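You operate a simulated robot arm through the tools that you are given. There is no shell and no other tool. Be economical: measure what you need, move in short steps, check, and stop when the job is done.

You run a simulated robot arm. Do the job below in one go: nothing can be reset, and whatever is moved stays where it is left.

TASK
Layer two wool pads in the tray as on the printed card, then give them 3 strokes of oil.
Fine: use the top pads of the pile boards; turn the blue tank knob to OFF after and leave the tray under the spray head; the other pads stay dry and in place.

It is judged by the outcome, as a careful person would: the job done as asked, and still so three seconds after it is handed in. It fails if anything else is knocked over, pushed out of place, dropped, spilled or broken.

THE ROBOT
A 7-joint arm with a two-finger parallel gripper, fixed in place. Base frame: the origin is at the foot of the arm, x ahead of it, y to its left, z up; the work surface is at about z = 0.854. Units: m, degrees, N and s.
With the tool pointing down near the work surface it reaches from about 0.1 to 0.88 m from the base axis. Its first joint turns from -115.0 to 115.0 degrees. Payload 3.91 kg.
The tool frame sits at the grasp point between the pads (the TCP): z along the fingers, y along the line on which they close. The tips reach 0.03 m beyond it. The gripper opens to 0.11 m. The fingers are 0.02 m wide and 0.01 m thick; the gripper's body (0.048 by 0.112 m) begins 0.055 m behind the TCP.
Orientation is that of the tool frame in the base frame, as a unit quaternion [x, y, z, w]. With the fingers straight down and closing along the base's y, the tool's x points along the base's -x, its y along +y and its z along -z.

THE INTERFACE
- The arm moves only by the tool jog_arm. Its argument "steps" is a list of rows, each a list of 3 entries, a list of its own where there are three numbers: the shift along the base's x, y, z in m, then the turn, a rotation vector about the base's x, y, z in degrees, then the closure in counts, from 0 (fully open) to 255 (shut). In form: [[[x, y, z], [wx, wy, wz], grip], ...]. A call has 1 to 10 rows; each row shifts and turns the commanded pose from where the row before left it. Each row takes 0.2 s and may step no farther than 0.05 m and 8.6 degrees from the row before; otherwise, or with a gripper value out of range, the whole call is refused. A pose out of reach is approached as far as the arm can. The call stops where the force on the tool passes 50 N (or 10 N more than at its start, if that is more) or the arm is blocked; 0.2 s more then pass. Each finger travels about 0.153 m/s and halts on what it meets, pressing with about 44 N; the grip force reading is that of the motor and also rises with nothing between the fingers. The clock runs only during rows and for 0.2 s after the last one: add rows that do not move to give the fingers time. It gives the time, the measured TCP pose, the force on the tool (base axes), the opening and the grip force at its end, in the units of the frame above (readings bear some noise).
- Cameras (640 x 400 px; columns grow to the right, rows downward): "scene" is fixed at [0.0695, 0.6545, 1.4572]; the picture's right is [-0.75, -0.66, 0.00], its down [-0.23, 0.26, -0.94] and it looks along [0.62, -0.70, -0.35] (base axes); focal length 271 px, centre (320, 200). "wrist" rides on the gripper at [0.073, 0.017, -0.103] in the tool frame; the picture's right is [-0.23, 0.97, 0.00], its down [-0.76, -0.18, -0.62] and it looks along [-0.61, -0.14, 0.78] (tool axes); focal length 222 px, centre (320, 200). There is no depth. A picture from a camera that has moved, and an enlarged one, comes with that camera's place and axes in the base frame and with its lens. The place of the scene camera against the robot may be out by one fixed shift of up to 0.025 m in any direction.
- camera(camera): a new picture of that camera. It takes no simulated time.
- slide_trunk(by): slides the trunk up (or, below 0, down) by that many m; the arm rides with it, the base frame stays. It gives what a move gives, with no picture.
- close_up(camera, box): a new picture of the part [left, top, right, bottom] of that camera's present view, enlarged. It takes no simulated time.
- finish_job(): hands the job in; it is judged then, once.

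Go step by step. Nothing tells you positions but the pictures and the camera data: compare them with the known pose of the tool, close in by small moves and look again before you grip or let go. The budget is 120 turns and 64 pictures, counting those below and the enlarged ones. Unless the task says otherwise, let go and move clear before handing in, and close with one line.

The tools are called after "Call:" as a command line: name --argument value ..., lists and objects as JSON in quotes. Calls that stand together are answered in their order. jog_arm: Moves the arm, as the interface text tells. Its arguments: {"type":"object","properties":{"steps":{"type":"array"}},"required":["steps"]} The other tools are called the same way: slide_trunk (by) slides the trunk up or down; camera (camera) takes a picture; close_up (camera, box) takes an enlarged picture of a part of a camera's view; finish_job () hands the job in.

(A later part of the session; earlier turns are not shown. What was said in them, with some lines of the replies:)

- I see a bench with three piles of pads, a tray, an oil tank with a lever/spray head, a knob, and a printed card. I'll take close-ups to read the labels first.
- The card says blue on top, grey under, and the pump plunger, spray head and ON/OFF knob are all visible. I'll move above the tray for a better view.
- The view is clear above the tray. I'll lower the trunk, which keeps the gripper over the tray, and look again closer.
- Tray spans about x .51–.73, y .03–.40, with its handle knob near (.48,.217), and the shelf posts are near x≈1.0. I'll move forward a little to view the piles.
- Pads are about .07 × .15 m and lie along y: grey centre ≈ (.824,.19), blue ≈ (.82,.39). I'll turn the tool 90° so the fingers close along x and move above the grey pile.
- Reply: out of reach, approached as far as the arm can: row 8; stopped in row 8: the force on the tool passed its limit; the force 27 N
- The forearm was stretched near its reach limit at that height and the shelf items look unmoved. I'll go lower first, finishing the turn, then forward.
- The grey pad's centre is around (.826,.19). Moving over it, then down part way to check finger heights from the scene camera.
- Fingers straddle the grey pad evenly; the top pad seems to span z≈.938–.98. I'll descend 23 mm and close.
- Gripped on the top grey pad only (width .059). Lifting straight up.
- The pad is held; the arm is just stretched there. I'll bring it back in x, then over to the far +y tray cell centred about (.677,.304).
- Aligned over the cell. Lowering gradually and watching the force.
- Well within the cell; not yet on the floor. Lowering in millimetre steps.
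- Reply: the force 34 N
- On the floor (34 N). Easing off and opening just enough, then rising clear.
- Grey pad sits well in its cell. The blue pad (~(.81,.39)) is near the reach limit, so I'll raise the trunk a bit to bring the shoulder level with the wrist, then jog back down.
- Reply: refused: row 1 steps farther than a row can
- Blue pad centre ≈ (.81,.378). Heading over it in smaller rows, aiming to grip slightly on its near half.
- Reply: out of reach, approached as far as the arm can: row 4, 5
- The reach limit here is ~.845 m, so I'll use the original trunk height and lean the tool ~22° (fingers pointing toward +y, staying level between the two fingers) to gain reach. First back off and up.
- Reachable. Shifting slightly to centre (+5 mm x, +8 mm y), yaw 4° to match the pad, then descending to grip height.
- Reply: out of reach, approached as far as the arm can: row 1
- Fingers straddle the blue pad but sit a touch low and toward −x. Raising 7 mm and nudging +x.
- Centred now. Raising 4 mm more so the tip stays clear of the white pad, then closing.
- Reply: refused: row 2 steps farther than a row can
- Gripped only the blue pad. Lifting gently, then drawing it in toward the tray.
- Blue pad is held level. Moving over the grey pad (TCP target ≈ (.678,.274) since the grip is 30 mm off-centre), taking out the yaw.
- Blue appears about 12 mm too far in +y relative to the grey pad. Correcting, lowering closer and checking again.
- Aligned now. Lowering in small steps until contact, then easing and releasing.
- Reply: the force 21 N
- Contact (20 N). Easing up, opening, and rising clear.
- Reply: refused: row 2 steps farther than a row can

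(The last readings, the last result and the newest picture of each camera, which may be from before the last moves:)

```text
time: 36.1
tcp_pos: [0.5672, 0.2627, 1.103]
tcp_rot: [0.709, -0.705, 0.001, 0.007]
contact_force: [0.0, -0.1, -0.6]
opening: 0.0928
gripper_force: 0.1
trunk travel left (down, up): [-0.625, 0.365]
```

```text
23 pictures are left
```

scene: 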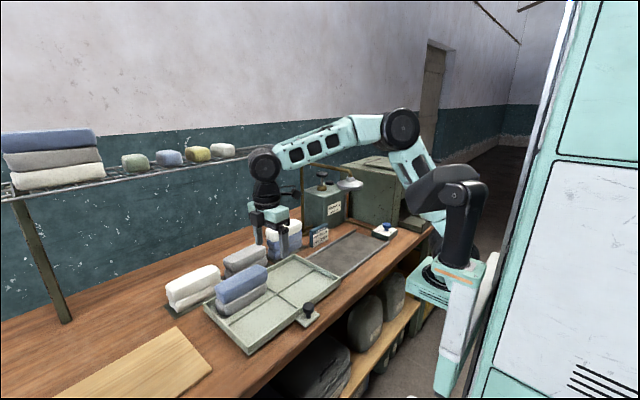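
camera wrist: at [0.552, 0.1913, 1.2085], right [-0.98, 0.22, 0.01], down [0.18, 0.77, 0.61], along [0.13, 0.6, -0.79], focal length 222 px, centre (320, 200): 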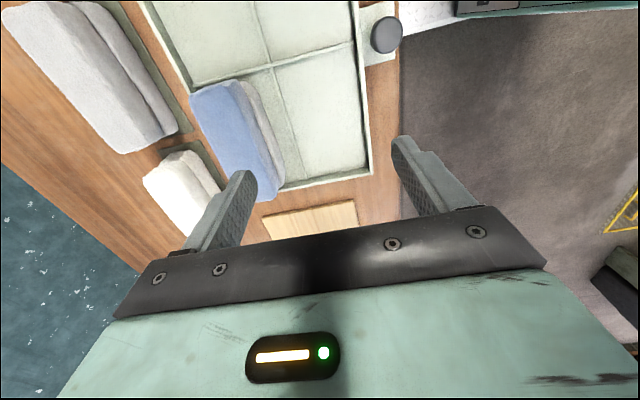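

Stack is good. Next the tray handle knob (~(.482,.214)): turning the tool back to close along y and moving above it, with a slight lean away from the spray head.

Call:
jog_arm --steps '[[[-0.01, -0.005, 0], [0, 0, -8.5], 0], [[-0.01, -0.005, 0], [0, 0, -8.5], 0], [[-0.01, -0.005, 0], [0, 0, -8.5], 0], [[-0.01, -0.005, 0], [0, 0, -8.5], 0], [[-0.01, -0.005, 0], [0, 0, -8.5], 0], [[-0.01, -0.005, 0], [0, 0, -8.5], 0], [[-0.01, -0.005, 0], [0, 0, -8.5], 0], [[-0.005, -0.005, 0], [0, 0, -8.5], 0], [[-0.005, -0.005, 0], [0, 0, -8.5], 0], [[-0.003, -0.003, 0], [0, 0, -8.5], 0]]'

Call:
jog_arm --steps '[[[0, 0, -0.02], [0, 0, -4.5], 0], [[0, 0, -0.03], [0, -5, 0], 0], [[0, 0, -0.02], [0, -5, 0], 0], [[0, 0, 0], [0, 0, 0], 0]]'

Call:
camera --camera "wrist"

```text
time: 38.3
tcp_pos: [0.4847, 0.2153, 1.1046]
tcp_rot: [-0.046, 0.999, 0.004, -0.004]
contact_force: [-0.1, 0.3, -0.2]
opening: 0.1098
gripper_force: 0.2
trunk travel left (down, up): [-0.625, 0.365]
```

```text
time: 39.3
tcp_pos: [0.4867, 0.2142, 1.0338]
tcp_rot: [-0.007, 0.996, 0.004, 0.084]
contact_force: [-0.6, -0.2, 0.1]
opening: 0.1098
gripper_force: 0.0
trunk travel left (down, up): [-0.625, 0.365]
```

```text
22 pictures are left
camera wrist: at [0.3979, 0.2292, 1.1233], right [0.21, 0.98, 0.04], down [0.65, -0.17, 0.74], along [0.73, -0.13, -0.67], focal length 222 px, centre (320, 200)
```

wrist: 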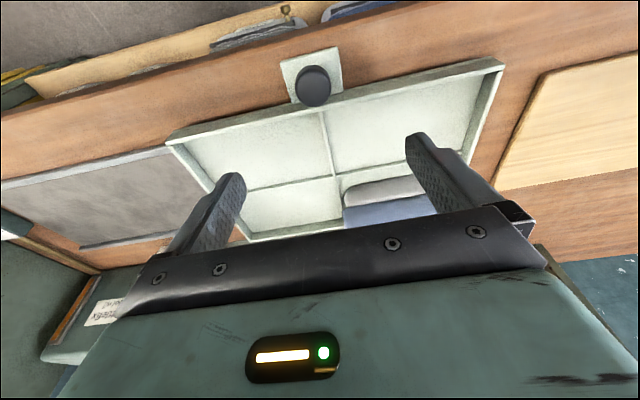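

Handle knob at (.475,.215). Descending and closing on it.

Call:
jog_arm --steps '[[[-0.013, 0.001, -0.03], [0, 0, 0], 0], [[0, 0, -0.04], [0, 0, 0], 0], [[0, 0, -0.04], [0, 0, 0], 0], [[0, 0, 0], [0, 0, 0], 0]]'

Call:
close_up --camera "scene" --box '[230, 240, 390, 340]'

```text
time: 40.3
tcp_pos: [0.4725, 0.2154, 0.9223]
tcp_rot: [-0.008, 0.996, 0.005, 0.083]
contact_force: [-0.8, 0.4, -0.8]
opening: 0.1101
gripper_force: 0.1
trunk travel left (down, up): [-0.625, 0.365]
```

```text
4.00 times, centred on (310, 290) of scene
camera zoom: at [0.0695, 0.6545, 1.4572], right [-0.75, -0.66, 0.0], down [-0.23, 0.26, -0.94], along [0.62, -0.7, -0.35], focal length 1086 px, centre (360, -160)
```

zoom: 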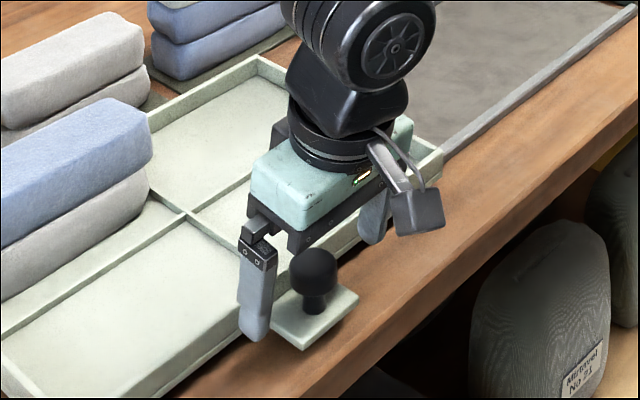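

Fingers straddle the knob at the right height. Closing.

Call:
jog_arm --steps '[[[0, 0, -0.006], [0, 0, 0], 60], [[0, 0, 0], [0, 0, 0], 120], [[0, 0, 0], [0, 0, 0], 180], [[0, 0, 0], [0, 0, 0], 220], [[0, 0, 0], [0, 0, 0], 220]]'

```text
time: 41.5
tcp_pos: [0.473, 0.2152, 0.9174]
tcp_rot: [-0.008, 0.996, 0.003, 0.083]
contact_force: [0.5, -5.5, -1.3]
opening: 0.0337
gripper_force: 44.9
trunk travel left (down, up): [-0.625, 0.365]
```

Knob held (34 mm). Sliding gently toward −y.

Call:
jog_arm --steps '[[[0, -0.005, 0], [0, 0, 0], 220], [[0, -0.01, 0], [0, 0, 0], 220], [[0, -0.015, 0], [0, 0, 0], 220], [[0, -0.02, 0], [0, 0, 0], 220], [[0, -0.02, 0], [0, 0, 0], 220], [[0, -0.02, 0], [0, 0, 0], 220], [[0, -0.02, 0], [0, 0, 0], 220], [[0, -0.02, 0], [0, 0, 0], 220], [[0, -0.015, 0], [0, 0, 0], 220], [[0, -0.005, 0], [0, 0, 0], 220]]'

Call:
camera --camera "scene"

```text
time: 43.7
tcp_pos: [0.473, 0.0655, 0.9179]
tcp_rot: [-0.008, 0.997, 0.005, 0.082]
contact_force: [-3.1, 0.1, 3.0]
opening: 0.0334
gripper_force: 44.9
trunk travel left (down, up): [-0.625, 0.365]
```

```text
20 pictures are left
```

scene: 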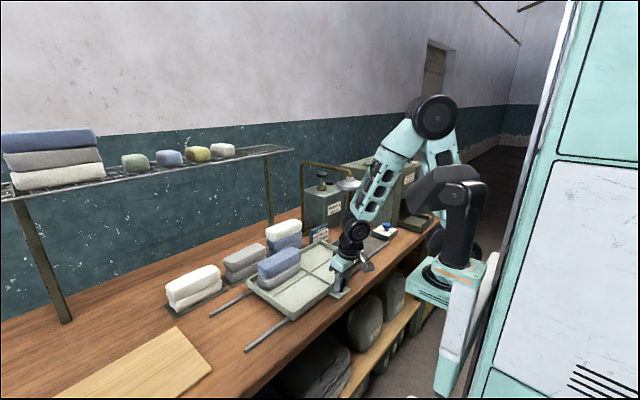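

The tray slides well with its stack. Continuing.

Call:
jog_arm --steps '[[[0, -0.01, 0], [0, 0, 0], 220], [[0, -0.02, 0], [0, 0, 0], 220], [[0, -0.02, 0], [0, 0, 0], 220], [[0, -0.02, 0], [0, 0, 0], 220], [[0, -0.02, 0], [0, 0, 0], 220], [[0, -0.02, 0], [0, 0, 0], 220], [[0, -0.02, 0], [0, 0, 0], 220], [[0, -0.01, 0], [0, 0, 0], 220]]'

Call:
close_up --camera "scene" --box '[240, 140, 480, 290]'

```text
time: 45.5
tcp_pos: [0.5161, -0.0543, 0.9304]
tcp_rot: [-0.008, 0.997, 0.005, 0.082]
contact_force: [-0.9, -0.2, -0.1]
opening: 0.0148
gripper_force: 0.1
out of reach, approached as far as the arm can: row 2, 3, 4, 5, 6, 7
trunk travel left (down, up): [-0.625, 0.365]
```

```text
2.67 times, centred on (360, 215) of scene
camera zoom: at [0.0695, 0.6545, 1.4572], right [-0.75, -0.66, 0.0], down [-0.23, 0.26, -0.94], along [0.62, -0.7, -0.35], focal length 724 px, centre (213, 160)
```

zoom: 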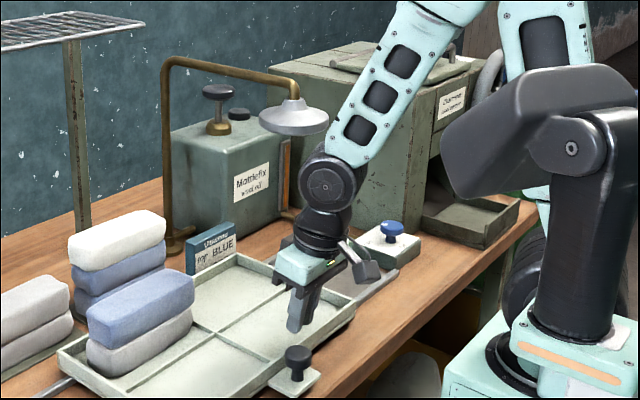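

The arm hit its inner reach limit and slipped off the knob, with nothing upset. I'll raise the trunk (lifting the hand straight up and giving more room for close-in reach), then regrip.

Call:
slide_trunk --by 0.22

Call:
jog_arm --steps '[[[-0.03, 0.02, -0.02], [0, 0, 0], 200], [[-0.01, 0.03, -0.03], [0, 0, 0], 100], [[0, 0.03, -0.03], [0, 0, 0], 0], [[0, 0, 0], [0, 0, 0], 0]]'

Call:
camera --camera "wrist"

```text
time: 47.8
tcp_pos: [0.5154, -0.0536, 1.1519]
tcp_rot: [-0.008, 0.997, 0.004, 0.082]
contact_force: [-0.1, -0.1, 0.2]
opening: 0.0151
gripper_force: 0.1
trunk travel left (down, up): [-0.845, 0.145]
```

```text
time: 48.8
tcp_pos: [0.4994, 0.0341, 1.0755]
tcp_rot: [-0.009, 0.997, 0.004, 0.081]
contact_force: [-0.3, -0.7, -0.5]
opening: 0.1101
gripper_force: 0.1
out of reach, approached as far as the arm can: row 1
trunk travel left (down, up): [-0.845, 0.145]
```

```text
18 pictures are left
camera wrist: at [0.4111, 0.0493, 1.1658], right [0.21, 0.98, 0.04], down [0.65, -0.17, 0.74], along [0.73, -0.13, -0.67], focal length 222 px, centre (320, 200)
```

wrist: 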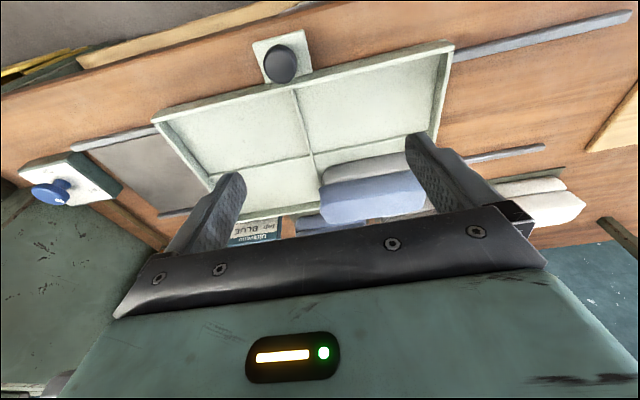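

Knob now at (.476,.008). Trying to descend onto it with the raised trunk.

Call:
jog_arm --steps '[[[-0.005, -0.013, -0.04], [0, 0, 0], 0], [[-0.01, -0.013, -0.04], [0, 0, 0], 0], [[-0.01, 0, -0.04], [0, 0, 0], 0], [[0, 0, -0.038], [0, 0, 0], 0], [[0, 0, 0], [0, 0, 0], 0]]'

Call:
close_up --camera "scene" --box '[270, 140, 480, 290]'

```text
time: 50.0
tcp_pos: [0.4816, 0.0118, 0.9189]
tcp_rot: [-0.008, 0.997, 0.004, 0.082]
contact_force: [0.6, -0.2, 0.9]
opening: 0.1101
gripper_force: 0.0
out of reach, approached as far as the arm can: row 2
trunk travel left (down, up): [-0.845, 0.145]
```

```text
2.67 times, centred on (375, 215) of scene
camera zoom: at [0.0695, 0.6545, 1.4572], right [-0.75, -0.66, 0.0], down [-0.23, 0.26, -0.94], along [0.62, -0.7, -0.35], focal length 724 px, centre (173, 160)
```

zoom: 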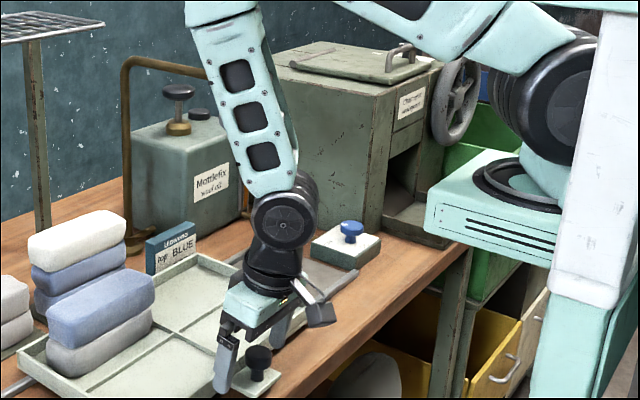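

With the raised trunk the forearm would lean into the spray head when beside it, so instead I'll push the tray from its +y end rim, well clear of the head. Lifting and turning to close along x.

Call:
jog_arm --steps '[[[0, 0, 0.04], [0, 0, 0], 0], [[0, 0, 0.04], [0, 0, 0], 0], [[0.01, 0.03, 0.03], [0, 5, 8], 0], [[0.01, 0.03, 0.02], [0, 5, 6], 0], [[0.01, 0.03, 0], [0, 0, 8.5], 0], [[0.01, 0.03, 0], [0, 0, 8.5], 0], [[0.01, 0.03, 0], [0, 0, 8.5], 0], [[0.01, 0.03, 0], [0, 0, 8.5], 0], [[0.01, 0.03, 0], [0, 0, 8.5], 0], [[0.01, 0.02, 0], [0, 0, 8.5], 0]]'

Call:
jog_arm --steps '[[[0.005, 0.01, 0], [0, 0, 8.5], 0], [[0.005, 0.01, 0], [0, 0, 8.5], 0], [[0.005, 0.01, 0], [0, 0, 8.2], 60], [[0.005, 0, 0], [0, 0, 0], 120], [[0, 0, 0], [0, 0, 0], 150]]'

Call:
camera --camera "wrist"

```text
refused: row 3 steps farther than a row can; nothing moved
```

```text
time: 50.6
tcp_pos: [0.4756, 0.0246, 0.918]
tcp_rot: [-0.124, 0.99, 0.008, 0.064]
contact_force: [-12.0, -0.6, 4.0]
opening: 0.1081
gripper_force: 0.0
trunk travel left (down, up): [-0.845, 0.145]
stopped in row 2: the force on the tool passed its limit (the readings are from after the stop); the commanded pose is now the measured one
```

```text
16 pictures are left
camera wrist: at [0.3903, 0.02, 1.0113], right [-0.02, 1.0, 0.03], down [0.7, -0.01, 0.72], along [0.72, 0.04, -0.7], focal length 222 px, centre (320, 200)
```

wrist: 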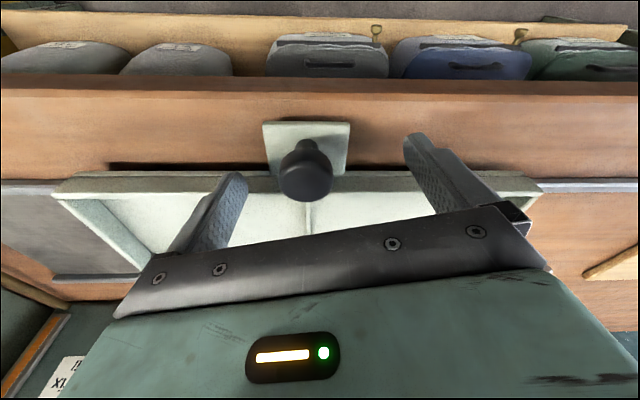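

I wrongly chained a dependent call; the finger lightly touched the tray side and stopped, nothing displaced. Lifting straight up first this time.

Call:
jog_arm --steps '[[[-0.003, 0, 0.03], [0, 0, 0], 0], [[0, 0, 0.04], [0, 0, 0], 0], [[0, 0, 0.04], [0, 0, 0], 0], [[0.01, 0.02, 0.03], [0, 5, 0], 0], [[0.01, 0.03, 0.02], [0, 5, 0], 0], [[0.02, 0.03, 0], [0, 0, 8.5], 0], [[0.02, 0.03, 0], [0, 0, 8.5], 0], [[0.02, 0.03, 0], [0, 0, 8.5], 0], [[0.01, 0.03, 0], [0, 0, 8.5], 0], [[0.01, 0.02, 0], [0, 0, 8.5], 0]]'

```text
time: 52.8
tcp_pos: [0.5863, 0.2238, 1.0765]
tcp_rot: [-0.475, 0.879, 0.011, -0.025]
contact_force: [-0.8, -0.7, 0.2]
opening: 0.11
gripper_force: 0.0
out of reach, approached as far as the arm can: row 3
trunk travel left (down, up): [-0.845, 0.145]
```

Call:
jog_arm --steps '[[[0, 0.01, 0], [0, 0, 8.4], 0], [[0, 0.01, 0], [0, 0, 8.4], 60], [[0, 0, 0], [0, 0, 8.4], 110], [[0, 0, 0], [0, 0, 8.0], 120], [[0, 0, 0], [0, 0, 0], 120]]'

Call:
camera --camera "wrist"

Call:
camera --camera "scene"

```text
time: 54.0
tcp_pos: [0.5879, 0.2433, 1.077]
tcp_rot: [-0.707, 0.707, 0.004, -0.029]
contact_force: [0.5, -0.2, -0.6]
opening: 0.0581
gripper_force: 0.1
trunk travel left (down, up): [-0.845, 0.145]
```

```text
15 pictures are left
camera wrist: at [0.5752, 0.1735, 1.1829], right [-0.97, 0.23, 0.04], down [0.21, 0.78, 0.59], along [0.11, 0.58, -0.81], focal length 222 px, centre (320, 200)
```

wrist: 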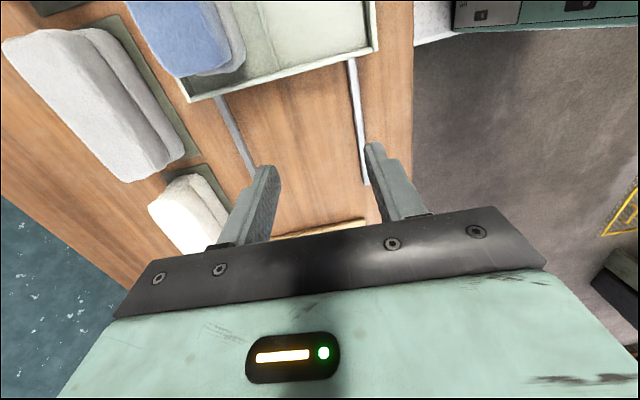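

```text
14 pictures are left
```

scene: 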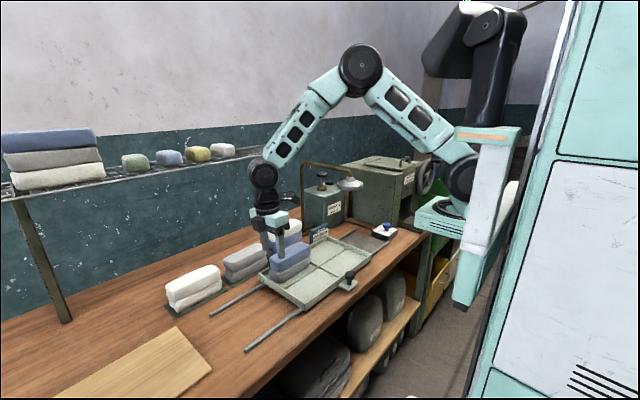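

The tray's +y rim is at y≈.20. Descending just beyond it, then pushing gently in −y.

Call:
jog_arm --steps '[[[0, 0, -0.045], [0, 0, 0], 120], [[0, 0, -0.045], [0, 0, 0], 120], [[0, 0, -0.045], [0, 0, 0], 120], [[0, 0, -0.041], [0, 0, 0], 120], [[0, 0, 0], [0, 0, 0], 120]]'

```text
time: 55.2
tcp_pos: [0.5876, 0.2412, 0.8975]
tcp_rot: [-0.706, 0.708, 0.003, -0.028]
contact_force: [-0.5, 0.6, -0.2]
opening: 0.058
gripper_force: 0.1
trunk travel left (down, up): [-0.845, 0.145]
```

Call:
jog_arm --steps '[[[0, -0.02, 0], [0, 0, 0], 120], [[0, -0.01, 0], [0, 0, 0], 120], [[0, -0.01, 0], [0, 0, 0], 120], [[0, -0.015, 0], [0, 0, 0], 120], [[0, -0.015, 0], [0, 0, 0], 120], [[0, -0.015, 0], [0, 0, 0], 120], [[0, -0.015, 0], [0, 0, 0], 120], [[0, -0.015, 0], [0, 0, 0], 120], [[0, -0.01, 0], [0, 0, 0], 120], [[0, -0.005, 0], [0, 0, 0], 120]]'

Call:
close_up --camera "scene" --box '[220, 150, 460, 300]'

```text
time: 57.4
tcp_pos: [0.5868, 0.1113, 0.9002]
tcp_rot: [-0.706, 0.708, 0.004, -0.028]
contact_force: [0.6, 1.5, -0.7]
opening: 0.0585
gripper_force: 0.3
trunk travel left (down, up): [-0.845, 0.145]
```

```text
2.67 times, centred on (340, 225) of scene
camera zoom: at [0.0695, 0.6545, 1.4572], right [-0.75, -0.66, 0.0], down [-0.23, 0.26, -0.94], along [0.62, -0.7, -0.35], focal length 724 px, centre (267, 133)
```

zoom: 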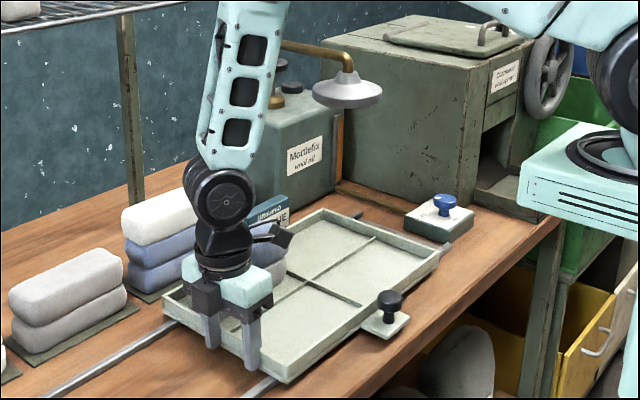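

Works cleanly. Continuing the last ~7 cm, watching the force for an end stop.

Call:
jog_arm --steps '[[[0, -0.01, 0], [0, 0, 0], 120], [[0, -0.015, 0], [0, 0, 0], 120], [[0, -0.015, 0], [0, 0, 0], 120], [[0, -0.01, 0], [0, 0, 0], 120], [[0, -0.01, 0], [0, 0, 0], 120], [[0, -0.006, 0], [0, 0, 0], 120], [[0, -0.004, 0], [0, 0, 0], 120], [[0, 0, 0], [0, 0, 0], 120]]'

Call:
close_up --camera "scene" --box '[220, 150, 460, 300]'

```text
time: 59.2
tcp_pos: [0.5874, 0.0416, 0.8989]
tcp_rot: [-0.705, 0.708, 0.004, -0.029]
contact_force: [-0.1, -0.3, 0.3]
opening: 0.0582
gripper_force: 0.0
trunk travel left (down, up): [-0.845, 0.145]
```

```text
2.67 times, centred on (340, 225) of scene
camera zoom: at [0.0695, 0.6545, 1.4572], right [-0.75, -0.66, 0.0], down [-0.23, 0.26, -0.94], along [0.62, -0.7, -0.35], focal length 724 px, centre (267, 133)
```

zoom: 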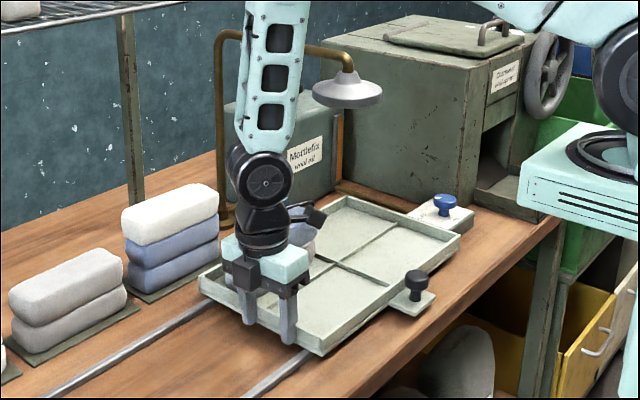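

Tray is centred under the spray head with the stack in place. Backing off, rising, and then looking at the valve knob and pump.

Call:
jog_arm --steps '[[[0, 0.02, 0], [0, 0, 0], 120], [[0, 0.01, 0.03], [0, 0, 0], 120], [[0, 0, 0.05], [0, 0, 0], 160], [[0, 0, 0.05], [0, 0, 0], 200], [[0, 0, 0.05], [0, 0, 0], 240], [[0, 0, 0.05], [0, 0, 0], 255], [[0, 0, 0.05], [0, 0, 0], 255], [[0, 0, 0.05], [0, 0, 0], 255], [[0, 0, 0], [0, 0, 0], 255]]'

Call:
close_up --camera "scene" --box '[285, 150, 445, 250]'

```text
time: 61.2
tcp_pos: [0.587, 0.0752, 1.2314]
tcp_rot: [-0.706, 0.708, 0.004, -0.028]
contact_force: [0.4, 0.2, -0.1]
opening: 0.0001
gripper_force: 37.8
trunk travel left (down, up): [-0.845, 0.145]
```

```text
4.00 times, centred on (365, 200) of scene
camera zoom: at [0.0695, 0.6545, 1.4572], right [-0.75, -0.66, 0.0], down [-0.23, 0.26, -0.94], along [0.62, -0.7, -0.35], focal length 1086 px, centre (140, 200)
```

zoom: 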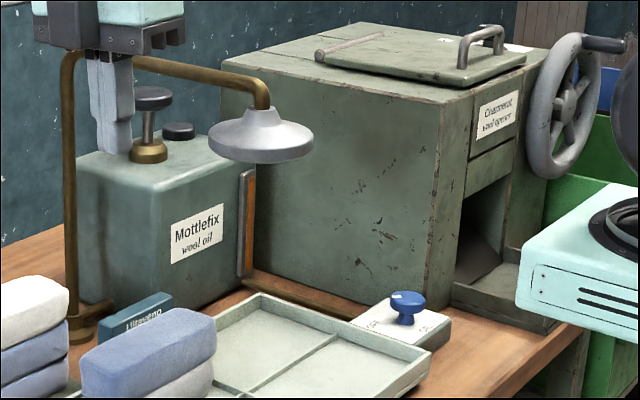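

I need to read the valve pointer: a tight enlargement of the knob.

Call:
close_up --camera "scene" --box '[366, 218, 406, 243]'

```text
16.00 times, centred on (386, 230) of scene
camera zoom: at [0.0695, 0.6545, 1.4572], right [-0.75, -0.66, 0.0], down [-0.23, 0.26, -0.94], along [0.62, -0.7, -0.35], focal length 4342 px, centre (-736, -288)
```

zoom: 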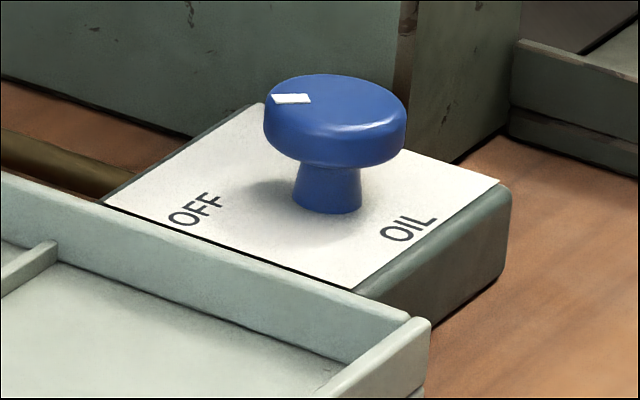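

The pointer lies somewhere between OFF and ON, so I need a more direct view. Turning back to yaw 0 and rising, for a wrist view of the knob and pump.

Call:
jog_arm --steps '[[[0, 0, 0.03], [0, 0, -8.5], 255], [[0, 0, 0.03], [0, 0, -8.5], 255], [[0, 0, 0.03], [0, 0, -8.5], 255], [[0, 0, 0.03], [0, 0, -8.5], 255], [[0, 0, 0.03], [0, 0, -8.5], 255], [[0, 0, 0.02], [0, 0, -8.5], 255], [[0, 0, 0], [0, 0, -8.5], 255], [[0, -0.03, 0], [0, 0, -8.5], 255], [[0, -0.03, 0], [0, 0, -8.5], 255], [[0, -0.03, 0], [0, 0, -8.5], 255]]'

Call:
camera --camera "wrist"

```text
time: 63.4
tcp_pos: [0.5871, -0.0162, 1.3979]
tcp_rot: [-0.041, 0.999, 0.023, -0.019]
contact_force: [-0.4, 0.4, -0.4]
opening: 0.0001
gripper_force: 37.6
trunk travel left (down, up): [-0.845, 0.145]
```

```text
9 pictures are left
camera wrist: at [0.5166, -0.01, 1.5057], right [0.15, 0.99, 0.04], down [0.8, -0.14, 0.59], along [0.59, -0.06, -0.81], focal length 222 px, centre (320, 200)
```

wrist: 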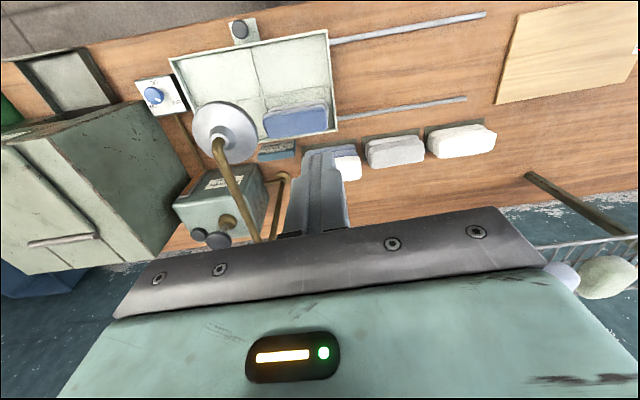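

Pump cap triangulates to about (.887,−.310,1.105). Zooming on the valve from this nearly overhead view.

Call:
close_up --camera "wrist" --box '[130, 70, 194, 110]'

```text
10.00 times, centred on (162, 90) of wrist
camera zoom: at [0.5166, -0.01, 1.5057], right [0.15, 0.99, 0.04], down [0.8, -0.14, 0.59], along [0.59, -0.06, -0.81], focal length 2221 px, centre (1900, 1300)
```

zoom: 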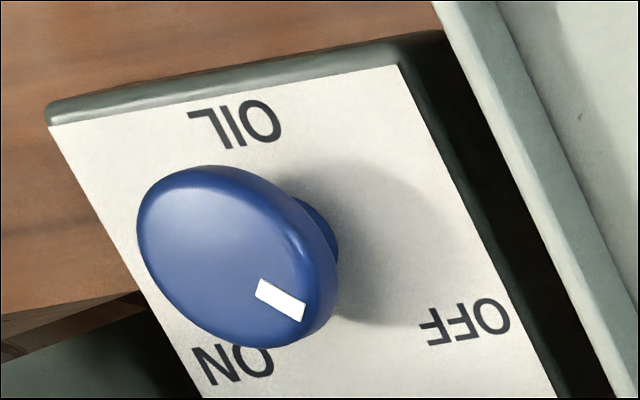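

Pointer is at OFF side (~+40° toward the OFF label), so the valve must be turned to ON before pumping. The knob axis is at ≈(.57,−.394), cap top z≈.917; moving above it, high over the spray head.

Call:
jog_arm --steps '[[[-0.002, -0.047, 0], [0, 0, 5], 255], [[-0.002, -0.047, 0], [0, 0, 5], 220], [[-0.002, -0.047, 0], [0, 0, 5], 180], [[-0.002, -0.047, 0], [0, 0, 5], 140], [[-0.002, -0.047, 0], [0, 0, 5], 100], [[-0.002, -0.047, 0], [0, 0, 5], 60], [[-0.002, -0.047, 0], [0, 0, 5], 60], [[-0.002, -0.047, 0], [0, 0, 5], 60], [[0, 0, 0], [-2.5, -2.3, 0], 60], [[0, 0, 0], [0, 0, 0], 60]]'

```text
time: 65.6
tcp_pos: [0.571, -0.3958, 1.3997]
tcp_rot: [-0.381, 0.924, -0.014, -0.015]
contact_force: [-1.2, 0.2, -0.5]
opening: 0.0842
gripper_force: 0.1
trunk travel left (down, up): [-0.845, 0.145]
```

Call:
jog_arm --steps '[[[0, 0, -0.05], [2.1, -1, 0], 60], [[0, 0, -0.05], [0, 0, 0], 60], [[0, 0, -0.05], [0, 0, 0], 60], [[0, 0, -0.05], [0, 0, 0], 60], [[0, 0, -0.05], [0, 0, 0], 60], [[0, 0, -0.05], [0, 0, 0], 60], [[0, 0, -0.05], [0, 0, 0], 60], [[0, 0, 0], [0, 0, 0], 60]]'

Call:
camera --camera "wrist"

```text
time: 67.4
tcp_pos: [0.573, -0.393, 1.0468]
tcp_rot: [-0.382, 0.924, 0.0, 0.001]
contact_force: [0.1, -0.2, 0.9]
opening: 0.0841
gripper_force: 0.1
trunk travel left (down, up): [-0.845, 0.145]
```

```text
7 pictures are left
camera wrist: at [0.5102, -0.4328, 1.1507], right [-0.52, 0.85, 0.0], down [0.66, 0.41, 0.62], along [0.53, 0.33, -0.78], focal length 222 px, centre (320, 200)
```

wrist: 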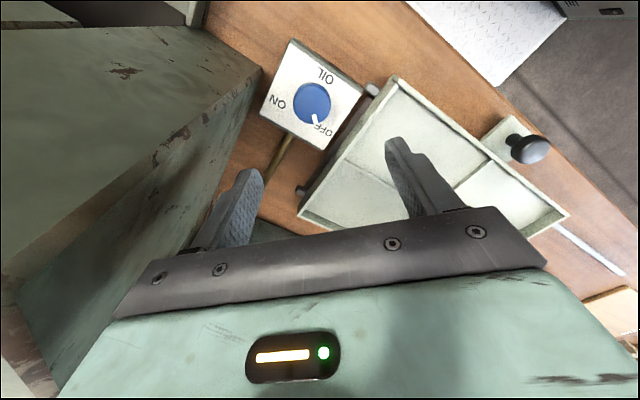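

Now it's unmistakable: the pointer is on OFF. Descending on the knob at ≈(.569,−.402) and gripping.

Call:
jog_arm --steps '[[[-0.004, -0.009, -0.04], [0, 0, 0], 60], [[0, 0, -0.04], [0, 0, 0], 60], [[0, 0, -0.02], [0, 0, 0], 60], [[0, 0, -0.02], [0, 0, 0], 60], [[0, 0, 0], [0, 0, 0], 100], [[0, 0, 0], [0, 0, 0], 130], [[0, 0, 0], [0, 0, 0], 160], [[0, 0, 0], [0, 0, 0], 190], [[0, 0, 0], [0, 0, 0], 190]]'

```text
time: 69.4
tcp_pos: [0.5704, -0.4066, 0.9284]
tcp_rot: [-0.38, 0.925, -0.003, 0.003]
contact_force: [21.0, -22.2, -5.6]
opening: 0.0396
gripper_force: 45.0
trunk travel left (down, up): [-0.845, 0.145]
```

Cap held (40 mm) with some side load; easing the centre, then checking.

Call:
jog_arm --steps '[[[0.003, -0.004, 0], [0, 0, 0], 190], [[0, 0, 0], [0, 0, 0], 190]]'

```text
time: 70.0
tcp_pos: [0.571, -0.407, 0.9292]
tcp_rot: [-0.381, 0.925, 0.001, 0.0]
contact_force: [12.4, -8.8, 2.7]
opening: 0.0395
gripper_force: 44.9
trunk travel left (down, up): [-0.845, 0.145]
```

Call:
jog_arm --steps '[[[0.002, -0.002, 0], [0, 0, -4], 190], [[0, 0, 0], [0, 0, -8], 190], [[0, 0, 0], [0, 0, -8], 190], [[0, 0, 0], [0, 0, -8], 190], [[0, 0, 0], [0, 0, -8], 190], [[0, 0, 0], [0, 0, -8], 190], [[0, 0, 0], [0, 0, -8], 190], [[0, 0, 0], [0, 0, -8], 190], [[0, 0, 0], [0, 0, -8], 190], [[0, 0, 0], [0, 0, -8], 190]]'

```text
time: 72.0
tcp_pos: [0.5801, -0.404, 0.9297]
tcp_rot: [0.189, 0.982, 0.001, 0.005]
contact_force: [7.7, 12.1, -12.3]
opening: 0.0469
gripper_force: 18.8
trunk travel left (down, up): [-0.845, 0.145]
stopped in row 10: the force on the tool passed its limit (the readings are from after the stop); the commanded pose is now the measured one
```

Stopped after ~67° of turn. Opening and rising to see where the pointer is.

Call:
jog_arm --steps '[[[0, 0, 0], [0, 0, 0], 120], [[0, 0, 0], [0, 0, 0], 60], [[0, 0, 0], [0, 0, 0], 60], [[0, 0, 0.03], [0, 0, 0], 60], [[0, 0, 0.04], [0, 0, 0], 60], [[0, 0, 0.04], [0, 0, 0], 60], [[0, 0, 0], [0, 0, 0], 60]]'

Call:
close_up --camera "wrist" --box '[160, 20, 480, 220]'

```text
time: 73.6
tcp_pos: [0.5771, -0.4036, 1.043]
tcp_rot: [0.192, 0.981, 0.0, 0.004]
contact_force: [0.1, -0.1, 0.4]
opening: 0.0842
gripper_force: 0.0
trunk travel left (down, up): [-0.845, 0.145]
```

```text
2.00 times, centred on (320, 120) of wrist
camera zoom: at [0.5158, -0.361, 1.1447], right [0.58, 0.82, 0.0], down [0.63, -0.45, 0.63], along [0.52, -0.36, -0.78], focal length 444 px, centre (320, 360)
```

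zoom: 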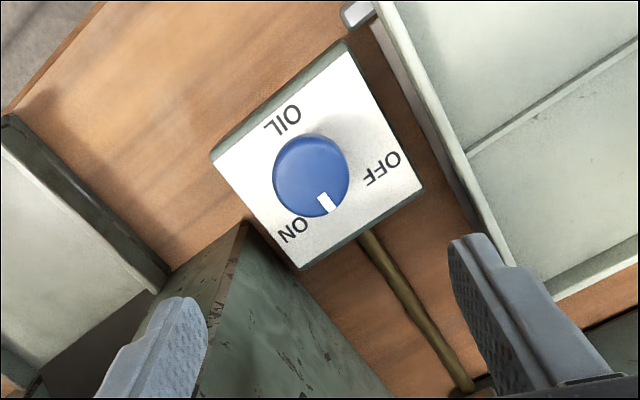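

The pointer is now about midway (≈ −5°); ON is near −50…−55°. Regripping, better centred at (.569,−.404), with the wrist wound back first.

Call:
jog_arm --steps '[[[-0.008, 0, -0.03], [0, 0, 8.5], 60], [[0, 0, -0.03], [0, 0, 8.5], 60], [[0, 0, -0.03], [0, 0, 8.5], 60], [[0, 0, -0.025], [0, 0, 0], 60], [[0, 0, 0], [0, 0, 0], 60], [[0, 0, 0], [0, 0, 0], 100], [[0, 0, 0], [0, 0, 0], 140], [[0, 0, 0], [0, 0, 0], 180], [[0, 0, 0], [0, 0, 0], 200], [[0, 0, 0], [0, 0, 0], 200]]'

```text
time: 75.8
tcp_pos: [0.5704, -0.405, 0.9254]
tcp_rot: [-0.029, 1.0, 0.002, 0.005]
contact_force: [0.6, -2.8, -2.5]
opening: 0.0394
gripper_force: 45.1
trunk travel left (down, up): [-0.845, 0.145]
```

Well centred now. Turning toward ON.

Call:
jog_arm --steps '[[[0, 0, 0], [0, 0, -8], 200], [[0, 0, 0], [0, 0, -8], 200], [[0, 0, 0], [0, 0, -8], 200], [[0, 0, 0], [0, 0, -8], 200], [[0, 0, 0], [0, 0, -8], 200], [[0, 0, 0], [0, 0, -4], 200], [[0, 0, 0], [0, 0, 0], 200]]'

```text
time: 77.4
tcp_pos: [0.5709, -0.4052, 0.9256]
tcp_rot: [0.348, 0.938, 0.0, 0.005]
contact_force: [4.9, 12.4, 7.3]
opening: 0.0394
gripper_force: 45.2
trunk travel left (down, up): [-0.845, 0.145]
```

Call:
jog_arm --steps '[[[0, 0, 0], [0, 0, -3], 200], [[0, 0, 0], [0, 0, 0], 200], [[0, 0, 0], [0, 0, 0], 140], [[0, 0, 0], [0, 0, 0], 80], [[0, 0, 0], [0, 0, 0], 60], [[0, 0, 0.03], [0, 0, 0], 60], [[0, 0, 0.04], [0, 0, 0], 60], [[0, 0, 0.04], [0, 0, 0], 60], [[0, 0, 0], [0, 0, 0], 60]]'

Call:
close_up --camera "wrist" --box '[160, 20, 480, 220]'

```text
time: 79.4
tcp_pos: [0.5703, -0.4077, 1.0376]
tcp_rot: [0.371, 0.929, -0.001, 0.004]
contact_force: [0.2, -0.2, -0.1]
opening: 0.0843
gripper_force: 0.0
trunk travel left (down, up): [-0.845, 0.145]
```

```text
2.00 times, centred on (320, 120) of wrist
camera zoom: at [0.5291, -0.3445, 1.1404], right [0.84, 0.55, 0.0], down [0.42, -0.65, 0.63], along [0.35, -0.52, -0.78], focal length 444 px, centre (320, 360)
```

zoom: 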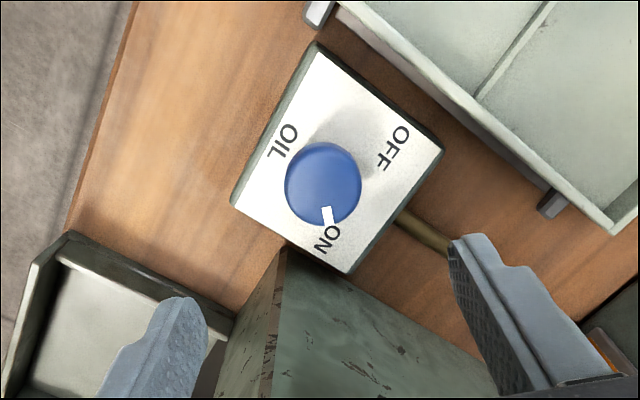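

The pointer is on ON. Next the pump: rising with fingers shut, turning the yaw back, then leaning the tool outward to reach the plunger cap at ≈(.887,−.310).

Call:
jog_arm --steps '[[[0, 0, 0.045], [0, 0, 0], 120], [[0, 0, 0.045], [0, 0, 7.2], 180], [[0, 0, 0.045], [0, 0, 7.2], 220], [[0, 0, 0.045], [0, 0, 7.2], 255], [[0, 0, 0.045], [0, 0, 7.2], 255], [[0, 0, 0.045], [0, 0, 7.2], 255], [[0.02, 0.01, 0.02], [-1.18, -8.32, 0], 255], [[0.03, 0.01, 0], [-1.18, -8.32, 0], 255], [[0.03, 0.01, 0], [-1.18, -8.32, 0], 255], [[0.03, 0.01, 0], [-1.18, -8.32, 0], 255]]'

```text
time: 81.6
tcp_pos: [0.6786, -0.3639, 1.3259]
tcp_rot: [0.062, 0.954, -0.022, 0.293]
contact_force: [-0.7, -0.1, -0.4]
opening: 0.0
gripper_force: 37.4
trunk travel left (down, up): [-0.845, 0.145]
```

Call:
jog_arm --steps '[[[0.037, 0.012, -0.01], [-1.18, -8.32, 0], 255], [[0.037, 0.012, -0.02], [0, 0, 0], 255], [[0.037, 0.012, -0.026], [0, 0, 0], 255], [[0.037, 0.012, -0.028], [0, 0, 0], 255], [[0.037, 0.012, -0.028], [0, 0, 0], 255], [[0, 0, 0], [0, 0, 0], 255]]'

Call:
close_up --camera "scene" --box '[270, 110, 430, 210]'

```text
time: 83.0
tcp_pos: [0.8651, -0.3043, 1.2151]
tcp_rot: [0.059, 0.93, -0.025, 0.362]
contact_force: [0.7, -0.5, 0.0]
opening: 0.0
gripper_force: 37.7
trunk travel left (down, up): [-0.845, 0.145]
```

```text
4.00 times, centred on (350, 160) of scene
camera zoom: at [0.0695, 0.6545, 1.4572], right [-0.75, -0.66, 0.0], down [-0.23, 0.26, -0.94], along [0.62, -0.7, -0.35], focal length 1086 px, centre (200, 360)
```

zoom: 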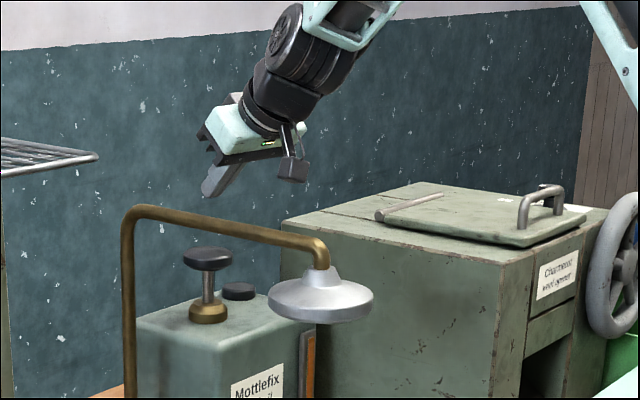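

The tip is directly above the plunger cap, about 7.5 cm up. Lowering to just above it, then pressing stroke 1 slowly.

Call:
jog_arm --steps '[[[0, 0, -0.03], [0, 0, 0], 255], [[0, 0, -0.03], [0, 0, 0], 255], [[0, 0, -0.01], [0, 0, 0], 255], [[0, 0, -0.01], [0, 0, 0], 255], [[0, 0, 0], [0, 0, 0], 255]]'

```text
time: 84.2
tcp_pos: [0.8662, -0.3062, 1.1354]
tcp_rot: [0.061, 0.93, -0.026, 0.362]
contact_force: [0.4, -1.6, 7.5]
opening: 0.0
gripper_force: 37.9
trunk travel left (down, up): [-0.845, 0.145]
```

Contact made (7.5 N). Pressing further.

Call:
jog_arm --steps '[[[0, 0, -0.01], [0, 0, 0], 255], [[0, 0, -0.01], [0, 0, 0], 255], [[0, 0, 0], [0, 0, 0], 255]]'

```text
time: 85.0
tcp_pos: [0.8653, -0.3064, 1.1213]
tcp_rot: [0.06, 0.928, -0.028, 0.367]
contact_force: [-3.5, 2.9, 43.0]
opening: 0.0
gripper_force: 37.8
trunk travel left (down, up): [-0.845, 0.145]
```

Call:
close_up --camera "scene" --box '[270, 130, 430, 230]'

```text
4.00 times, centred on (350, 180) of scene
camera zoom: at [0.0695, 0.6545, 1.4572], right [-0.75, -0.66, 0.0], down [-0.23, 0.26, -0.94], along [0.62, -0.7, -0.35], focal length 1086 px, centre (200, 280)
```

zoom: 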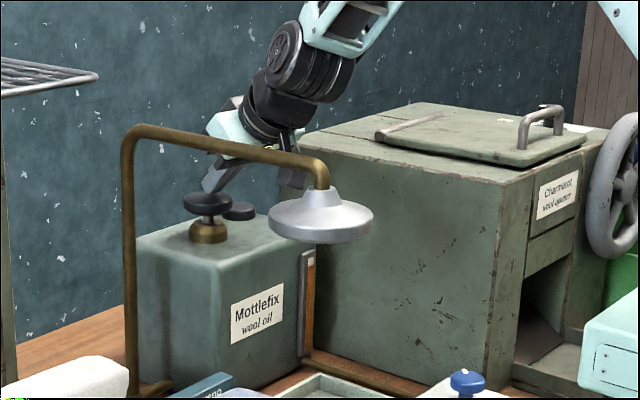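

The plunger is pressed ~3 cm and the tank's sight glass shows the level dropped a bit, so it's at its bottom. A hair further to be sure, then releasing for the return.

Call:
jog_arm --steps '[[[0, 0, -0.001], [0, 0, 0], 255], [[0, 0, 0.01], [0, 0, 0], 255], [[0, 0, 0.015], [0, 0, 0], 255], [[0, 0, 0.015], [0, 0, 0], 255], [[0, 0, 0.02], [0, 0, 0], 255], [[0, 0, 0], [0, 0, 0], 255], [[0, 0, 0], [0, 0, 0], 255]]'

Call:
close_up --camera "scene" --box '[270, 130, 430, 230]'

```text
time: 86.6
tcp_pos: [0.8658, -0.3059, 1.1734]
tcp_rot: [0.061, 0.93, -0.026, 0.362]
contact_force: [-0.6, 0.1, 0.1]
opening: 0.0001
gripper_force: 38.0
trunk travel left (down, up): [-0.845, 0.145]
```

```text
4.00 times, centred on (350, 180) of scene
camera zoom: at [0.0695, 0.6545, 1.4572], right [-0.75, -0.66, 0.0], down [-0.23, 0.26, -0.94], along [0.62, -0.7, -0.35], focal length 1086 px, centre (200, 280)
```

zoom: 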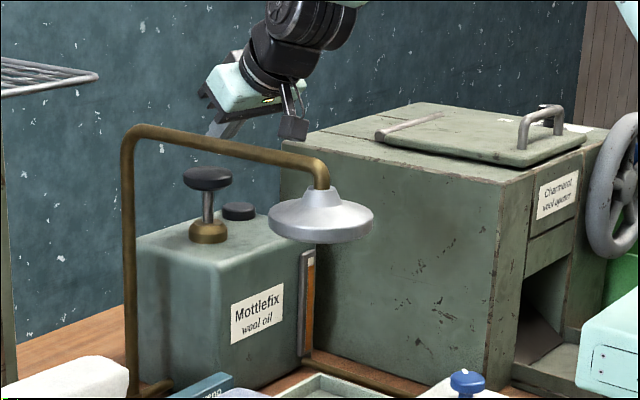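

The plunger sprang back fully: stroke 1 done. Stroke 2 now, with the same profile.

Call:
jog_arm --steps '[[[0, 0, -0.02], [0, 0, 0], 255], [[0, 0, -0.02], [0, 0, 0], 255], [[0, 0, -0.01], [0, 0, 0], 255], [[0, 0, -0.009], [0, 0, 0], 255], [[0, 0, 0], [0, 0, 0], 255]]'

```text
time: 87.8
tcp_pos: [0.8632, -0.3061, 1.122]
tcp_rot: [0.06, 0.928, -0.028, 0.367]
contact_force: [-7.4, -1.1, 43.8]
opening: 0.0001
gripper_force: 37.8
trunk travel left (down, up): [-0.845, 0.145]
```

Stroke 2 bottomed at the same height and force. Releasing fully, then pressing stroke 3.

Call:
jog_arm --steps '[[[0, 0, -0.001], [0, 0, 0], 255], [[0, 0, 0.015], [0, 0, 0], 255], [[0, 0, 0.025], [0, 0, 0], 255], [[0, 0, 0.02], [0, 0, 0], 255], [[0, 0, 0], [0, 0, 0], 255], [[0, 0, 0], [0, 0, 0], 255]]'

Call:
jog_arm --steps '[[[0, 0, -0.02], [0, 0, 0], 255], [[0, 0, -0.02], [0, 0, 0], 255], [[0, 0, -0.01], [0, 0, 0], 255], [[0, 0, -0.009], [0, 0, 0], 255], [[0, 0, 0], [0, 0, 0], 255]]'

```text
time: 89.2
tcp_pos: [0.8652, -0.3065, 1.1729]
tcp_rot: [0.061, 0.931, -0.026, 0.36]
contact_force: [-0.9, 0.1, 0.7]
opening: 0.0
gripper_force: 37.9
trunk travel left (down, up): [-0.845, 0.145]
```

```text
time: 90.4
tcp_pos: [0.8662, -0.3058, 1.1215]
tcp_rot: [0.061, 0.928, -0.027, 0.367]
contact_force: [-12.3, 3.0, 45.8]
opening: 0.0
gripper_force: 37.5
trunk travel left (down, up): [-0.845, 0.145]
```

Stroke 3 done. Retreating up and back the way I came, un-leaning the tool toward the valve.

Call:
jog_arm --steps '[[[0, 0, 0.02], [0, 0, 0], 255], [[0, 0, 0.04], [0, 0, 0], 255], [[0, 0, 0.04], [0, 0, 0], 255], [[-0.037, -0.012, 0.028], [0, 0, 0], 255], [[-0.037, -0.012, 0.028], [0, 0, 0], 255], [[-0.037, -0.012, 0.026], [0, 0, 0], 255], [[-0.037, -0.012, 0.02], [0, 0, 0], 255], [[-0.037, -0.012, 0.01], [1.18, 8.32, 0], 255], [[-0.03, -0.01, 0], [1.18, 8.32, 0], 255], [[-0.03, -0.01, 0], [1.18, 8.32, 0], 255]]'

```text
time: 92.6
tcp_pos: [0.6209, -0.387, 1.3278]
tcp_rot: [0.064, 0.987, -0.01, 0.149]
contact_force: [0.2, -0.1, -0.2]
opening: 0.0001
gripper_force: 37.9
trunk travel left (down, up): [-0.845, 0.145]
```

Call:
jog_arm --steps '[[[-0.025, -0.008, 0], [1.18, 8.32, 0], 255], [[-0.026, -0.009, -0.01], [1.18, 8.32, 0], 220], [[0, 0, -0.04], [0, 0, -7.2], 160], [[0, 0, -0.04], [0, 0, -7.2], 120], [[0, 0, -0.04], [0, 0, -7.2], 60], [[0, 0, -0.04], [0, 0, -7.2], 60], [[0, 0, -0.04], [0, 0, -7.2], 60], [[0, 0, -0.04], [0, 0, 0], 60], [[0, 0, 0], [0, 0, 0], 60]]'

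```text
time: 94.6
tcp_pos: [0.5698, -0.4019, 1.0768]
tcp_rot: [0.372, 0.928, -0.001, 0.005]
contact_force: [-0.5, -0.3, 0.1]
opening: 0.084
gripper_force: 0.0
trunk travel left (down, up): [-0.845, 0.145]
```

Above the valve with matching pose. Descending and gripping.

Call:
jog_arm --steps '[[[0, -0.003, -0.045], [0, 0, 0], 60], [[0, 0, -0.045], [0, 0, 0], 60], [[0, 0, -0.04], [0, 0, 0], 60], [[0, 0, -0.021], [0, 0, 0], 60], [[0, 0, 0], [0, 0, 0], 60], [[0, 0, 0], [0, 0, 0], 100], [[0, 0, 0], [0, 0, 0], 140], [[0, 0, 0], [0, 0, 0], 180], [[0, 0, 0], [0, 0, 0], 200], [[0, 0, 0], [0, 0, 0], 200]]'

```text
time: 96.8
tcp_pos: [0.57, -0.4041, 0.925]
tcp_rot: [0.371, 0.929, 0.0, 0.005]
contact_force: [3.4, 3.3, -2.2]
opening: 0.0393
gripper_force: 44.7
trunk travel left (down, up): [-0.845, 0.145]
```

Centred with little side load. Turning toward OFF.

Call:
jog_arm --steps '[[[0, 0, 0], [0, 0, 8], 200], [[0, 0, 0], [0, 0, 8], 200], [[0, 0, 0], [0, 0, 8], 200], [[0, 0, 0], [0, 0, 8], 200], [[0, 0, 0], [0, 0, 8], 200], [[0, 0, 0], [0, 0, 8], 200], [[0, 0, 0], [0, 0, 8], 200], [[0, 0, 0], [0, 0, 8], 200], [[0, 0, 0], [0, 0, 8], 200]]'

```text
time: 98.8
tcp_pos: [0.57, -0.4065, 0.9245]
tcp_rot: [-0.246, 0.969, 0.002, 0.004]
contact_force: [4.5, -2.7, -18.4]
opening: 0.0394
gripper_force: 45.0
trunk travel left (down, up): [-0.845, 0.145]
```

Call:
jog_arm --steps '[[[0, 0, 0], [0, 0, 8], 200], [[0, 0, 0], [0, 0, 8], 200], [[0, 0, 0], [0, 0, 7], 200], [[0, 0, 0], [0, 0, 3], 200], [[0, 0, 0], [0, 0, 0], 200]]'

```text
time: 99.4
tcp_pos: [0.5574, -0.4089, 0.9258]
tcp_rot: [-0.339, 0.941, 0.005, -0.002]
contact_force: [-23.8, 9.6, 0.9]
opening: 0.0501
gripper_force: 26.0
trunk travel left (down, up): [-0.845, 0.145]
stopped in row 2: the force on the tool passed its limit (the readings are from after the stop); the commanded pose is now the measured one
```

The grip got pushed off near the end. Opening, rising, and checking the pointer.

Call:
jog_arm --steps '[[[0, 0, 0], [0, 0, 0], 120], [[0, 0, 0], [0, 0, 0], 60], [[0, 0, 0], [0, 0, 0], 60], [[0.006, 0, 0.03], [0, 0, 0], 60], [[0.006, 0.003, 0.04], [0, 0, 0], 60], [[0, 0, 0.04], [0, 0, 0], 60], [[0, 0, 0], [0, 0, 0], 60]]'

Call:
close_up --camera "wrist" --box '[160, 20, 480, 220]'

```text
time: 101.0
tcp_pos: [0.5728, -0.4028, 1.0382]
tcp_rot: [-0.343, 0.939, 0.006, -0.003]
contact_force: [-0.6, -0.3, -0.2]
opening: 0.0846
gripper_force: 0.0
trunk travel left (down, up): [-0.845, 0.145]
```

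```text
2.00 times, centred on (320, 120) of wrist
camera zoom: at [0.5079, -0.4374, 1.1419], right [-0.45, 0.89, 0.01], down [0.7, 0.35, 0.62], along [0.55, 0.29, -0.78], focal length 444 px, centre (320, 360)
```

zoom: 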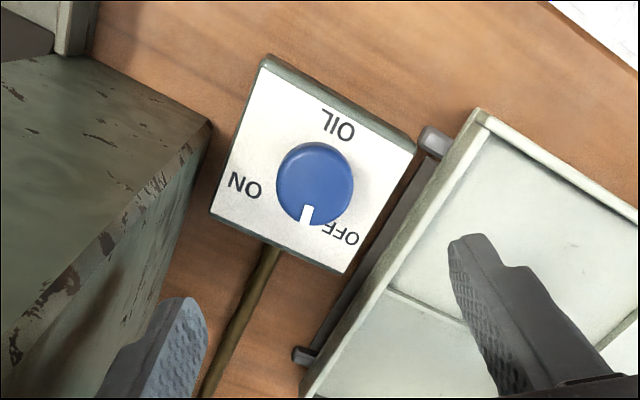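

The pointer is at about +12°, with OFF at about +50°. Winding back the wrist and regripping, centred, for the remaining ~38°.

Call:
jog_arm --steps '[[[-0.002, -0.002, -0.02], [0, 0, -8.5], 60], [[0, 0, -0.03], [0, 0, -8.5], 60], [[0, 0, -0.03], [0, 0, -8.5], 60], [[0, 0, -0.033], [0, 0, -8.5], 60], [[0, 0, 0], [0, 0, 0], 60], [[0, 0, 0], [0, 0, 0], 100], [[0, 0, 0], [0, 0, 0], 140], [[0, 0, 0], [0, 0, 0], 180], [[0, 0, 0], [0, 0, 0], 200], [[0, 0, 0], [0, 0, 0], 200]]'

```text
time: 103.2
tcp_pos: [0.5695, -0.4059, 0.9221]
tcp_rot: [-0.054, 0.999, 0.008, -0.003]
contact_force: [-5.4, 30.5, -2.2]
opening: 0.0394
gripper_force: 45.3
trunk travel left (down, up): [-0.845, 0.145]
```

Call:
jog_arm --steps '[[[0, 0.003, 0], [0, 0, 0], 200], [[0, 0, 0], [0, 0, 0], 200]]'

```text
time: 103.8
tcp_pos: [0.5709, -0.4062, 0.9216]
tcp_rot: [-0.052, 0.999, 0.006, -0.001]
contact_force: [-9.4, 20.3, -7.7]
opening: 0.0393
gripper_force: 45.1
trunk travel left (down, up): [-0.845, 0.145]
```

Call:
jog_arm --steps '[[[0, 0.004, 0.002], [0, 0, 0], 200], [[0, 0, 0], [0, 0, 0], 200]]'

```text
time: 104.4
tcp_pos: [0.5705, -0.4061, 0.9221]
tcp_rot: [-0.051, 0.999, 0.004, -0.001]
contact_force: [-8.8, -9.2, -32.9]
opening: 0.0392
gripper_force: 44.7
trunk travel left (down, up): [-0.845, 0.145]
```

Call:
jog_arm --steps '[[[0, -0.001, -0.002], [0, 0, 4], 200], [[0, 0, 0], [0, 0, 8], 200], [[0, 0, 0], [0, 0, 8], 200], [[0, 0, 0], [0, 0, 8], 200], [[0, 0, 0], [0, 0, 5], 200], [[0, 0, 0], [0, 0, 0], 200]]'

```text
time: 105.8
tcp_pos: [0.5751, -0.4026, 0.9224]
tcp_rot: [-0.337, 0.941, 0.003, 0.0]
contact_force: [9.2, -19.4, 9.3]
opening: 0.0391
gripper_force: 45.0
trunk travel left (down, up): [-0.845, 0.145]
```

Call:
jog_arm --steps '[[[0, 0, 0], [0, 0, 4], 200], [[0, 0, 0], [0, 0, 2], 200], [[0, 0, 0], [0, 0, 0], 200]]'

```text
time: 106.6
tcp_pos: [0.5739, -0.4038, 0.9221]
tcp_rot: [-0.384, 0.923, 0.003, -0.001]
contact_force: [15.2, -18.8, 22.2]
opening: 0.0395
gripper_force: 44.9
trunk travel left (down, up): [-0.845, 0.145]
```

Turned ~39°, so the pointer should be at OFF. Releasing, rising and using the last picture to verify.

Call:
jog_arm --steps '[[[0, 0, 0], [0, 0, 0], 150], [[0, 0, 0], [0, 0, 0], 100], [[0, 0, 0], [0, 0, 0], 60], [[0, 0, 0], [0, 0, 0], 60], [[0, 0, 0.03], [0, 0, 0], 60], [[0, 0, 0.04], [0, 0, 0], 60], [[0, 0, 0.045], [0, 0, 0], 60], [[0, 0, 0], [0, 0, 0], 60]]'

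Call:
close_up --camera "wrist" --box '[200, 20, 520, 220]'

```text
time: 108.4
tcp_pos: [0.5713, -0.402, 1.0369]
tcp_rot: [-0.384, 0.923, 0.005, -0.003]
contact_force: [0.8, 0.2, 0.3]
opening: 0.0843
gripper_force: 0.1
trunk travel left (down, up): [-0.845, 0.145]
```

```text
2.00 times, centred on (360, 120) of wrist
camera zoom: at [0.5092, -0.4422, 1.1401], right [-0.53, 0.85, 0.01], down [0.67, 0.41, 0.62], along [0.52, 0.34, -0.78], focal length 444 px, centre (240, 360)
```

zoom: 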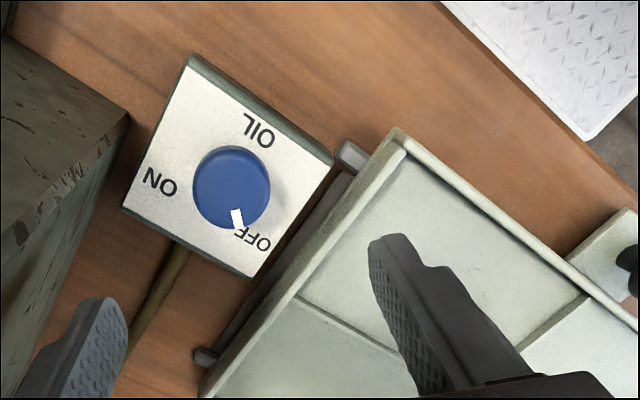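

The pointer is on OFF, matching its starting position, and the tray is in place. Rising clear before handing in.

Call:
jog_arm --steps '[[[0, 0, 0.045], [0, 0, 0], 60], [[0, 0, 0.045], [0, 0, 0], 60], [[0, 0, 0.045], [0, 0, 0], 60], [[0, 0, 0.045], [0, 0, 0], 60], [[0, 0, 0.045], [0, 0, 0], 60], [[0, 0, 0], [0, 0, 0], 60]]'

```text
time: 109.8
tcp_pos: [0.5737, -0.4032, 1.2607]
tcp_rot: [-0.384, 0.923, 0.005, -0.002]
contact_force: [-1.7, 0.7, 0.7]
opening: 0.0844
gripper_force: 0.0
trunk travel left (down, up): [-0.845, 0.145]
```

The arm is clear of everything, so I'm handing in.

Call:
finish_job

```text
The job is handed in.
```

The job is handed in: the grey pad is under the blue one in the tray, which sits under the spray head. The stack got three full pump strokes with the valve ON, and the knob is back on OFF.
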